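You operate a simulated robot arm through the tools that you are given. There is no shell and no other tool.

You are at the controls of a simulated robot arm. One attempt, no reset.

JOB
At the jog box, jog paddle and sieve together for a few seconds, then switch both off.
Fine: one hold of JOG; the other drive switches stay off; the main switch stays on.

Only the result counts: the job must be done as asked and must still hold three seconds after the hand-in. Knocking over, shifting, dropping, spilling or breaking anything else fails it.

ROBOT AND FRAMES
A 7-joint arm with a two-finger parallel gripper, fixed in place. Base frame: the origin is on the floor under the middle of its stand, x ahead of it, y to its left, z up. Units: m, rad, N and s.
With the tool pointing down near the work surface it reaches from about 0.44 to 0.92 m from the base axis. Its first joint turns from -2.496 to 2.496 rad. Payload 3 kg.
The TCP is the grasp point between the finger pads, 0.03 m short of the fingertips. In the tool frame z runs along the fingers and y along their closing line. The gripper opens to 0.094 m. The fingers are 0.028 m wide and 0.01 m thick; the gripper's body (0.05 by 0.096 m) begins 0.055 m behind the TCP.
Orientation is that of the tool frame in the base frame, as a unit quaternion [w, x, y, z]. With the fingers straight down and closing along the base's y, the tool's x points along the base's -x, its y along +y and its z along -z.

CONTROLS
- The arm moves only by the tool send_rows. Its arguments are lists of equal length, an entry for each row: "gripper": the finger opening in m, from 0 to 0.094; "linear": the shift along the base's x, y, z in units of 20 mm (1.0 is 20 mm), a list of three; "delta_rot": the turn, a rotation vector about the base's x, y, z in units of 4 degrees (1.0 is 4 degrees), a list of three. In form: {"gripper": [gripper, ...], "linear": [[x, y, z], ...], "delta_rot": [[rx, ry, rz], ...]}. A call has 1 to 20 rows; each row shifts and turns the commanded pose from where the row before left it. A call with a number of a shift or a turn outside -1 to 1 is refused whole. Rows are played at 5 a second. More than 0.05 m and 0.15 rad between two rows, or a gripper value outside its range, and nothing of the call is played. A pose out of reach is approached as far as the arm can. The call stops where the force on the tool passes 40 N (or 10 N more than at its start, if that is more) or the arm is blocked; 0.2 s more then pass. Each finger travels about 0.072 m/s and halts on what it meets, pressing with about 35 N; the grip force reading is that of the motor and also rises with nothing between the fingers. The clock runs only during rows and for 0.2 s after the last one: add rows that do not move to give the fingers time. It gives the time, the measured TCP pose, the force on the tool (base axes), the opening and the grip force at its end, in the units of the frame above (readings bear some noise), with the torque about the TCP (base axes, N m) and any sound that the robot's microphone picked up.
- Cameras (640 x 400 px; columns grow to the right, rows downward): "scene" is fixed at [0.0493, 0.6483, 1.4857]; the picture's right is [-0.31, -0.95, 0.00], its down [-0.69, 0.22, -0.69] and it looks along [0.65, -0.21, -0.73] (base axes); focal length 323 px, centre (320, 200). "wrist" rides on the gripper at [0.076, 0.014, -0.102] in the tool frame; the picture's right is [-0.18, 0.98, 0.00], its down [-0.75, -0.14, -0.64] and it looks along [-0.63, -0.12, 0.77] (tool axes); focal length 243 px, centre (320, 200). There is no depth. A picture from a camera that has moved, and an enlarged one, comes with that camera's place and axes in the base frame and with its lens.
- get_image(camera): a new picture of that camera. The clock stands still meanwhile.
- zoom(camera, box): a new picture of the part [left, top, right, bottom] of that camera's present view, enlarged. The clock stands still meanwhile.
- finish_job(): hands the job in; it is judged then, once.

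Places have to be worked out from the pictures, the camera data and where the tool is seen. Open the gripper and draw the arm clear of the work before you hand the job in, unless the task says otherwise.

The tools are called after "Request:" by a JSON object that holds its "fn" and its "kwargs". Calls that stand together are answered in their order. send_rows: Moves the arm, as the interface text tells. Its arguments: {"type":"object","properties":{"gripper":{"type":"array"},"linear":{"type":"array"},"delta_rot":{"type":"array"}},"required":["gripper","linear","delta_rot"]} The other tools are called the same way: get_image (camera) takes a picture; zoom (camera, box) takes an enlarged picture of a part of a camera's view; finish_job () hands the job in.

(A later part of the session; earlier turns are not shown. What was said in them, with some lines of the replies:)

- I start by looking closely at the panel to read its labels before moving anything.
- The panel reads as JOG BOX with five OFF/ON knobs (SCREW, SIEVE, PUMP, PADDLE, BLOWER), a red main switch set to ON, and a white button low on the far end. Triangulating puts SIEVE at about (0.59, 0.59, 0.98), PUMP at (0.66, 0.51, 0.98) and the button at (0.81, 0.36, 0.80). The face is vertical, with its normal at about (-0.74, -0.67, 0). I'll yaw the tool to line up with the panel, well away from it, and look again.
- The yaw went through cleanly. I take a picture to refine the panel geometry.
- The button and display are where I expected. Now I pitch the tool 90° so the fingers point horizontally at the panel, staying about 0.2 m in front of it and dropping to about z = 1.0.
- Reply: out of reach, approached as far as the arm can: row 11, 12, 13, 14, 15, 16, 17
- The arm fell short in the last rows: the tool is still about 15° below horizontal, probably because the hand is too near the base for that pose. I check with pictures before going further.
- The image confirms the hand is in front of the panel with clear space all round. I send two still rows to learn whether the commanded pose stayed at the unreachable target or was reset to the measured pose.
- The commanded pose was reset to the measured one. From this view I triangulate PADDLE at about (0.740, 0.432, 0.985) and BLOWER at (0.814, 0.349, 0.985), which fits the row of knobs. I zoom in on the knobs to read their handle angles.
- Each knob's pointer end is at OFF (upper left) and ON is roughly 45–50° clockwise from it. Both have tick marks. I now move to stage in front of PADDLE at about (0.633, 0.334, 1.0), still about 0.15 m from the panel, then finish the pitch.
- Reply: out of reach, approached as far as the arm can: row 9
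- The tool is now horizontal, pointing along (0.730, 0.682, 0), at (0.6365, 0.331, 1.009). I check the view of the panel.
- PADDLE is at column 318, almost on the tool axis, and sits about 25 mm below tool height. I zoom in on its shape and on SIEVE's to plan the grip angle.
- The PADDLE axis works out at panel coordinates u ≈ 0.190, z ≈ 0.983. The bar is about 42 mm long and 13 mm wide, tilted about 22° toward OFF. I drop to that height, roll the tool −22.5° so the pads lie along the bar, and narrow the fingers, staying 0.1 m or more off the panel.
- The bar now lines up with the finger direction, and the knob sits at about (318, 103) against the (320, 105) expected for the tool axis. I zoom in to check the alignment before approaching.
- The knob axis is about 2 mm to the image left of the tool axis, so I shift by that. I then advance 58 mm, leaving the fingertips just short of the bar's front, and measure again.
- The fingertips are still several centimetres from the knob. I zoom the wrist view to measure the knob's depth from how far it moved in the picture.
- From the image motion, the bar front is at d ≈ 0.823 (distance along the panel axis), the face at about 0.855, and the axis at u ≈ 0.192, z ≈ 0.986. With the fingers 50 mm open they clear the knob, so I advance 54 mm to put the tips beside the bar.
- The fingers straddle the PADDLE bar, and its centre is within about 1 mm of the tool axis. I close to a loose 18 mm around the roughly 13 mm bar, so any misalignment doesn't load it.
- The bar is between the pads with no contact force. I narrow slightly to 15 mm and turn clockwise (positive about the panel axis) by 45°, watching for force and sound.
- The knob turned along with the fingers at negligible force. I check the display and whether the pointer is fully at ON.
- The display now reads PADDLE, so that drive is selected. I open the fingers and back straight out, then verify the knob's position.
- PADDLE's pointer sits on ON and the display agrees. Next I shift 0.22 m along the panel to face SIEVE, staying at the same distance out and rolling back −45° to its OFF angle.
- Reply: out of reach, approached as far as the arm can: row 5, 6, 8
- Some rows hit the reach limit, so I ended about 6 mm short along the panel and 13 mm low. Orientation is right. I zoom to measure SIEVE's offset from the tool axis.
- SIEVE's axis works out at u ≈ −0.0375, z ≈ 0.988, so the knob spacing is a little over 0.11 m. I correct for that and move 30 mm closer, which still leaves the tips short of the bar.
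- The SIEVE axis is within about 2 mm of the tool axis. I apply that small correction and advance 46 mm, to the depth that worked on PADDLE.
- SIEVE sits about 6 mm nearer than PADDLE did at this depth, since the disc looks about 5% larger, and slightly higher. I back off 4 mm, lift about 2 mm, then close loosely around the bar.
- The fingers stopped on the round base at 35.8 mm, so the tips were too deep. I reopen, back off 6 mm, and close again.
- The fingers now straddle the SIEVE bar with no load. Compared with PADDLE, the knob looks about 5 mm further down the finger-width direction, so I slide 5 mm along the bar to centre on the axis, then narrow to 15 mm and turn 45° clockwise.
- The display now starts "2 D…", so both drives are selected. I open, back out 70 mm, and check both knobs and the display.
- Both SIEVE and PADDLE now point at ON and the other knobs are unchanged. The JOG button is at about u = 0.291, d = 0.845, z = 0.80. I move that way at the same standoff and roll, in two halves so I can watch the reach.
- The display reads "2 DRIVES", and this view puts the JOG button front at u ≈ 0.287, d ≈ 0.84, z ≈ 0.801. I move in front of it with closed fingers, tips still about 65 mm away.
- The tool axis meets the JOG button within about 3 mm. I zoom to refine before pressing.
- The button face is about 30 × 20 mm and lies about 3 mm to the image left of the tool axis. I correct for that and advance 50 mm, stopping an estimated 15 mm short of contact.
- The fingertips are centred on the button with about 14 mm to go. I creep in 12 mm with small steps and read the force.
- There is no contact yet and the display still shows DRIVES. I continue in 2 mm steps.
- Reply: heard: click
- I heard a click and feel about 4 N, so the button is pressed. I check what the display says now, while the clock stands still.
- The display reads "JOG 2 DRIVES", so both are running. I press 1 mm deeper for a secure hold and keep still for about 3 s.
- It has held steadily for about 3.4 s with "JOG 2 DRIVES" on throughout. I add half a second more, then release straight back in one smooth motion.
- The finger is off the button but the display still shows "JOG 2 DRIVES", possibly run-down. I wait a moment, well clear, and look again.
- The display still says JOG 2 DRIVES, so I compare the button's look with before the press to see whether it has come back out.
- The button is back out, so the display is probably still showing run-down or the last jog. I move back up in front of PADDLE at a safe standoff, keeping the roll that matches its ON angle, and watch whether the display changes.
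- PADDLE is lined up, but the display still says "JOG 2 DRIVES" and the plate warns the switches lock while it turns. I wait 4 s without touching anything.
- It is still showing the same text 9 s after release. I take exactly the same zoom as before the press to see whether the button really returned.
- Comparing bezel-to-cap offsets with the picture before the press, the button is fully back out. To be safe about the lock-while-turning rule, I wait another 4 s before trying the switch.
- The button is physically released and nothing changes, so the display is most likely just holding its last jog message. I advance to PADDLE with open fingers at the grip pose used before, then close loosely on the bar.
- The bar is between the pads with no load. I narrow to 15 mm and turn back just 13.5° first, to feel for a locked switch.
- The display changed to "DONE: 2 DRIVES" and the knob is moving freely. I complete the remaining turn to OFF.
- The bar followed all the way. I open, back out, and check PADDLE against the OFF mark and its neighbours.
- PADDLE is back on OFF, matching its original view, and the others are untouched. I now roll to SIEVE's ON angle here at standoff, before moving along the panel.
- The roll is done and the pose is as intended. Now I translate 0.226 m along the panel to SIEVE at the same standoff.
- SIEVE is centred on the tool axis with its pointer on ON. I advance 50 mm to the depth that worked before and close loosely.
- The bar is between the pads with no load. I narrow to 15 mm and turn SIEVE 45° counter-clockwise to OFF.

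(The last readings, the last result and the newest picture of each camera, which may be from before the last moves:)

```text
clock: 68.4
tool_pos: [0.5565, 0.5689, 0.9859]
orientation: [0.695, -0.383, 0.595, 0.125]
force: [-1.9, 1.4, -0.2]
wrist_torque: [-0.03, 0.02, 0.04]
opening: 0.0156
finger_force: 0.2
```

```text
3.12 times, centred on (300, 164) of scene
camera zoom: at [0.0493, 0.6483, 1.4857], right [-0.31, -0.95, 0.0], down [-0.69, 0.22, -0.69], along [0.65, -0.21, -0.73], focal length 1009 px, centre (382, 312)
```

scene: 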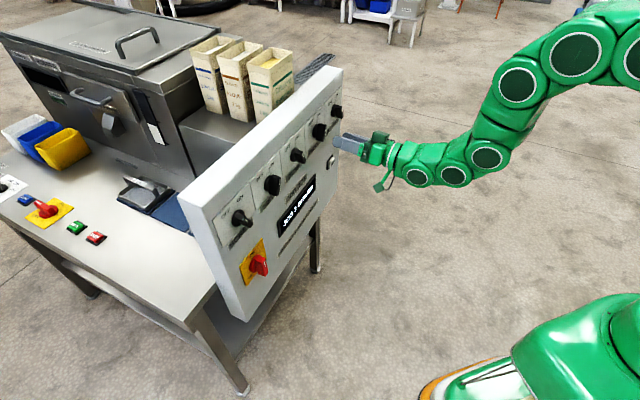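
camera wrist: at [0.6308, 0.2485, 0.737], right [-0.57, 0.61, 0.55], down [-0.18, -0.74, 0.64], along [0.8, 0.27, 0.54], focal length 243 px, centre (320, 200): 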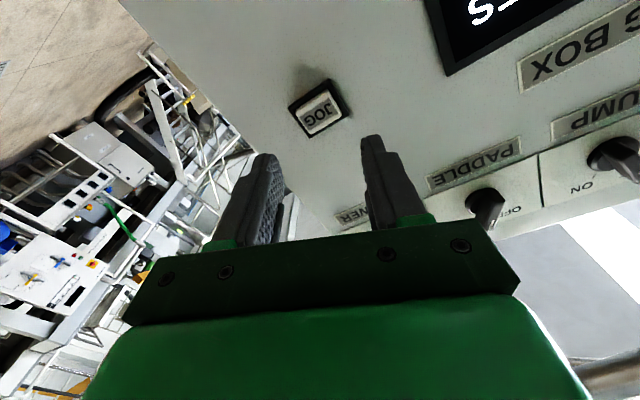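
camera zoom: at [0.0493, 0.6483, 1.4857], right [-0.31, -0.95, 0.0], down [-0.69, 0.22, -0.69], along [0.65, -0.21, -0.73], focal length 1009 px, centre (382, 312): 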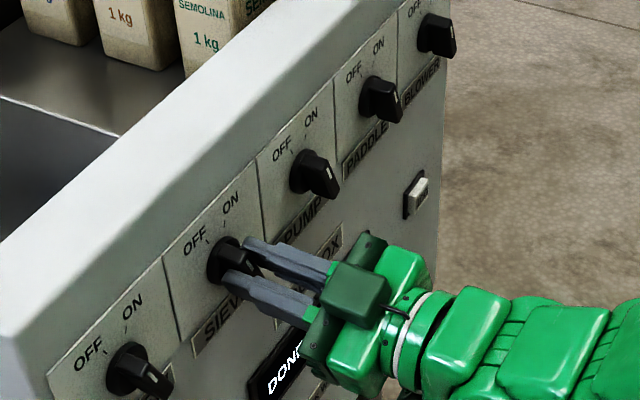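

SIEVE turned with the fingers at low force and the display now begins with "DONE". I open and back out, then verify everything on the panel.

Request:
{"fn": "send_rows", "kwargs": {"gripper": [0.025, 0.04, 0.05, 0.05, 0.05, 0.05, 0.05, 0.05], "linear": [[0, 0, 0], [0, 0, 0], [0, 0, 0], [0, 0, 0], [-0.61, -0.57, 0], [-0.61, -0.57, 0], [-0.61, -0.57, 0], [0, 0, 0]], "delta_rot": [[0, 0, 0], [0, 0, 0], [0, 0, 0], [0, 0, 0], [0, 0, 0], [0, 0, 0], [0, 0, 0], [0, 0, 0]]}}

Request:
{"fn": "zoom", "kwargs": {"camera": "wrist", "box": [240, 80, 400, 180]}}

Request:
{"fn": "zoom", "kwargs": {"camera": "scene", "box": [200, 80, 400, 228]}}

Request:
{"fn": "get_image", "kwargs": {"camera": "scene"}}

```text
clock: 70.2
tool_pos: [0.5188, 0.5331, 0.986]
orientation: [0.695, -0.383, 0.596, 0.125]
force: [0.4, 0.2, -0.2]
wrist_torque: [0.01, -0.01, 0.03]
opening: 0.0498
finger_force: 0.0
```

```text
4.00 times, centred on (320, 130) of wrist
camera zoom: at [0.4552, 0.451, 0.9114], right [-0.67, 0.72, -0.21], down [-0.58, -0.32, 0.75], along [0.47, 0.62, 0.63], focal length 970 px, centre (320, 480)
```

zoom: 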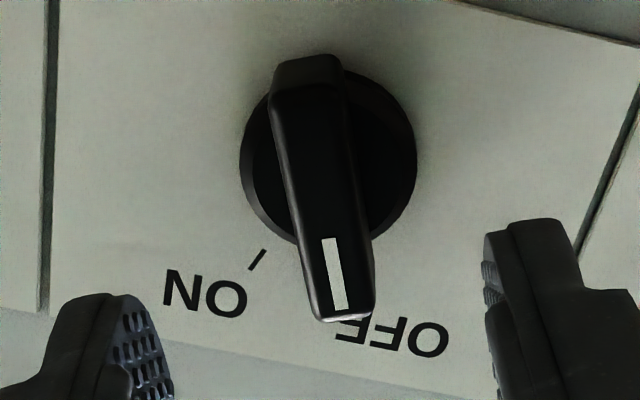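

```text
2.70 times, centred on (300, 154) of scene
camera zoom: at [0.0493, 0.6483, 1.4857], right [-0.31, -0.95, 0.0], down [-0.69, 0.22, -0.69], along [0.65, -0.21, -0.73], focal length 873 px, centre (374, 324)
```

zoom: 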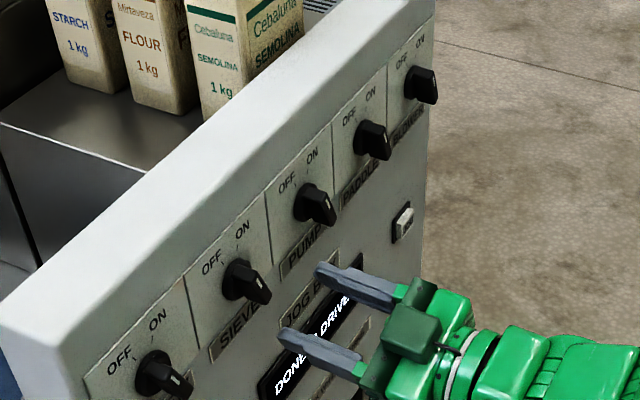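

```text
taken
```

scene: 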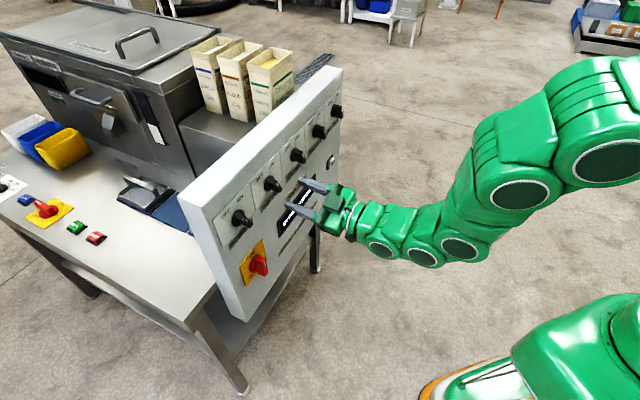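

SIEVE is on OFF, all five drive knobs match their starting positions, the main switch is still on ON, and the display reads "DONE: 2 DRIVES". I draw the arm back and up, clear of the panel, with the gripper open.

Request:
{"fn": "send_rows", "kwargs": {"gripper": [0.05, 0.05, 0.05, 0.06, 0.07, 0.08, 0.09, 0.094, 0.094], "linear": [[0.1, -0.8, 0.6], [0.1, -0.8, 0.6], [0.1, -0.8, 0.6], [0.1, -0.8, 0.6], [0.1, -0.8, 0.6], [0.1, -0.8, 0.6], [0.1, -0.8, 0.6], [0.1, -0.8, 0.6], [0, 0, 0]], "delta_rot": [[0, 0, 0], [0, 0, 0], [0, 0, 0], [0, 0, 0], [0, 0, 0], [0, 0, 0], [0, 0, 0], [0, 0, 0], [0, 0, 0]]}}

Request:
{"fn": "get_image", "kwargs": {"camera": "scene"}}

Request:
{"fn": "zoom", "kwargs": {"camera": "scene", "box": [200, 80, 400, 290]}}

```text
clock: 72.2
tool_pos: [0.5374, 0.4898, 1.0375]
orientation: [0.695, -0.382, 0.596, 0.126]
force: [0.0, 0.0, -0.4]
wrist_torque: [-0.02, -0.02, 0.0]
opening: 0.094
finger_force: 0.1
out of reach, approached as far as the arm can: row 3, 4, 5, 6, 7, 8
```

```text
taken
```

scene: 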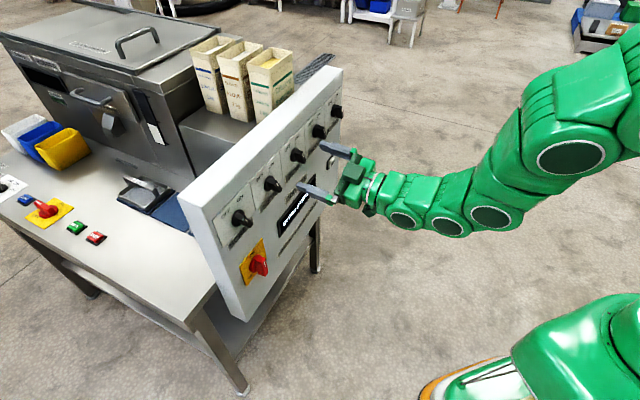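

```text
1.90 times, centred on (300, 185) of scene
camera zoom: at [0.0493, 0.6483, 1.4857], right [-0.31, -0.95, 0.0], down [-0.69, 0.22, -0.69], along [0.65, -0.21, -0.73], focal length 615 px, centre (358, 229)
```

zoom: 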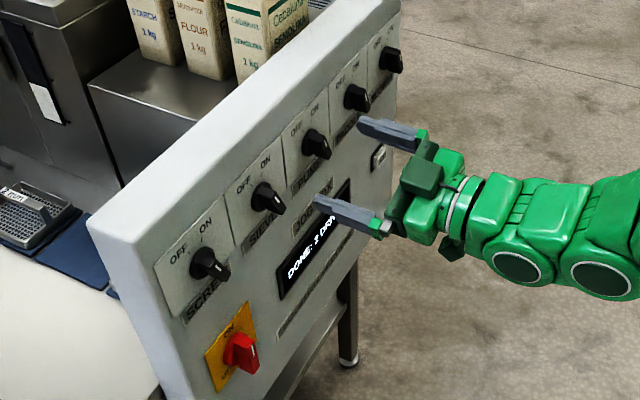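

The panel is all as wanted, but the horizontal pose limits how far I can withdraw. I pitch the tool down again while moving back and up, which gives more room to retreat.

Request:
{"fn": "send_rows", "kwargs": {"gripper": [0.094, 0.094, 0.094, 0.094, 0.094, 0.094, 0.094, 0.094, 0.094, 0.094, 0.094, 0.094], "linear": [[0, -0.2, 0.5], [0, -0.2, 0.5], [0, -0.3, 0.5], [-0.1, -0.4, 0.5], [-0.1, -0.5, 0.5], [-0.2, -0.6, 0.5], [-0.3, -0.6, 0.5], [-0.3, -0.6, 0.4], [-0.3, -0.6, 0.3], [-0.3, -0.6, 0.3], [-0.3, -0.6, 0.3], [0, 0, 0]], "delta_rot": [[-0.9, 1, 0], [-0.9, 1, 0], [-0.9, 1, 0], [-0.9, 1, 0], [-0.9, 1, 0], [-0.9, 1, 0], [-0.9, 1, 0], [-0.9, 1, 0], [-0.9, 1, 0], [-0.9, 1, 0], [-0.9, 1, 0], [0, 0, 0]]}}

Request:
{"fn": "get_image", "kwargs": {"camera": "scene"}}

Request:
{"fn": "zoom", "kwargs": {"camera": "scene", "box": [200, 80, 360, 290]}}

```text
clock: 74.8
tool_pos: [0.4978, 0.3832, 1.1332]
orientation: [0.259, -0.516, 0.815, 0.053]
force: [0.1, -0.4, -0.4]
wrist_torque: [-0.01, -0.03, -0.02]
opening: 0.0939
finger_force: 0.1
```

```text
taken
```

scene: 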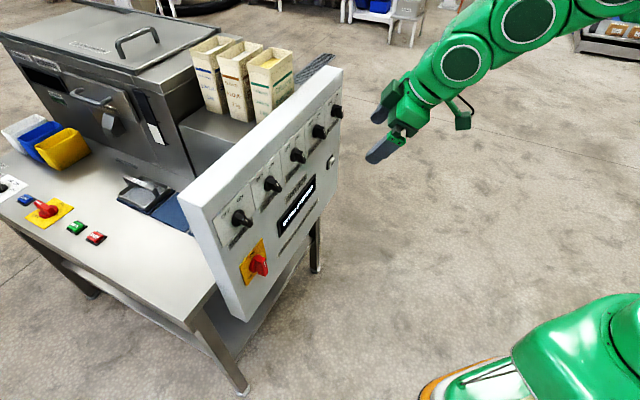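

```text
1.90 times, centred on (280, 185) of scene
camera zoom: at [0.0493, 0.6483, 1.4857], right [-0.31, -0.95, 0.0], down [-0.69, 0.22, -0.69], along [0.65, -0.21, -0.73], focal length 615 px, centre (396, 229)
```

zoom: 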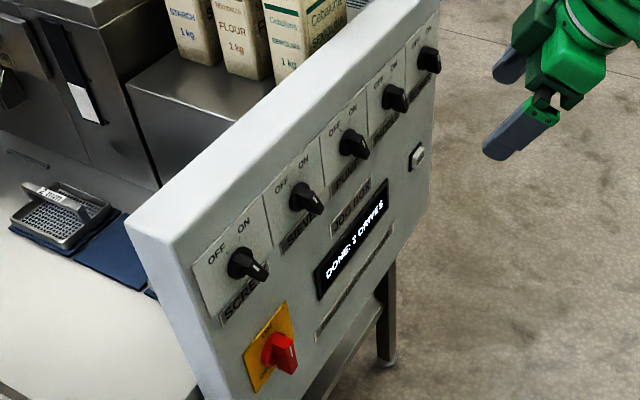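

The arm is well clear with the gripper open. I take one last close look at all the switches and the display before handing in.

Request:
{"fn": "zoom", "kwargs": {"camera": "scene", "box": [220, 85, 360, 172]}}

Request:
{"fn": "zoom", "kwargs": {"camera": "scene", "box": [210, 170, 350, 285]}}

```text
4.57 times, centred on (290, 128) of scene
camera zoom: at [0.0493, 0.6483, 1.4857], right [-0.31, -0.95, 0.0], down [-0.69, 0.22, -0.69], along [0.65, -0.21, -0.73], focal length 1476 px, centre (457, 527)
```

zoom: 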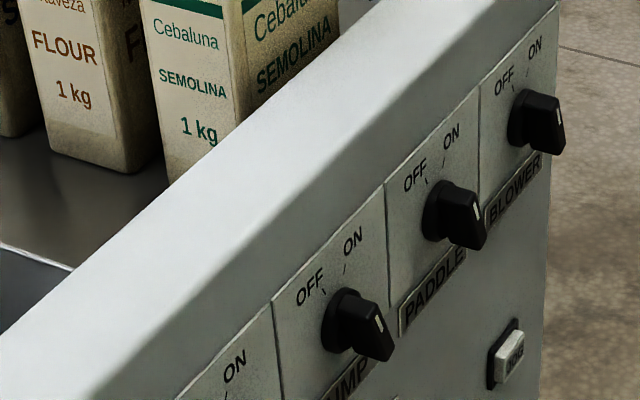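

```text
3.48 times, centred on (280, 228) of scene
camera zoom: at [0.0493, 0.6483, 1.4857], right [-0.31, -0.95, 0.0], down [-0.69, 0.22, -0.69], along [0.65, -0.21, -0.73], focal length 1123 px, centre (459, 104)
```

zoom: 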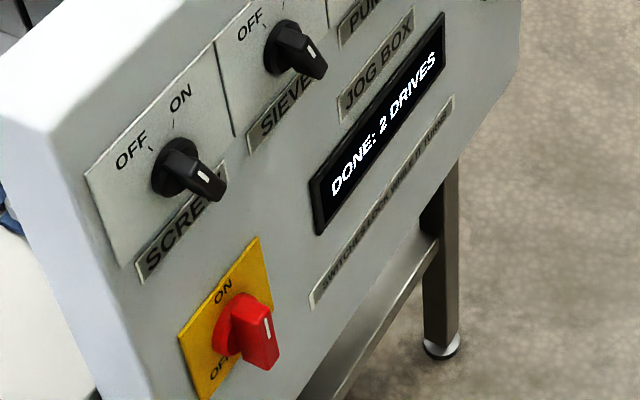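

All five drive switches are on OFF, the main switch is on ON, and JOG is out after a single hold of about 4 s. The display reads "DONE: 2 DRIVES" and nothing else has moved, so I hand the job in.

Request:
{"fn": "finish_job", "kwargs": {}}

```text
The job is handed in.
```

The paddle and sieve were jogged together in one hold of JOG, about 4 seconds. Both are now switched off, and the job is handed in.

- **Display:** it showed "JOG 2 DRIVES" during the hold and now reads "DONE: 2 DRIVES". It kept showing "JOG 2 DRIVES" for about 13 seconds after I released the button. I waited that out because of the plate saying the switches lock while it turns. The message changed to "DONE" once I began turning the paddle switch back, and both switches then turned freely.
- **Other switches:** screw, pump and blower stayed off throughout, and the main switch is still on.
- **Sieve switch:** on the first try the fingers closed on its round base instead of the bar. I reopened them, backed off a few millimetres and gripped again; the switch did not move.
- **Arm:** it is drawn clear of the panel with the gripper open, and the last pictures show nothing else moved.
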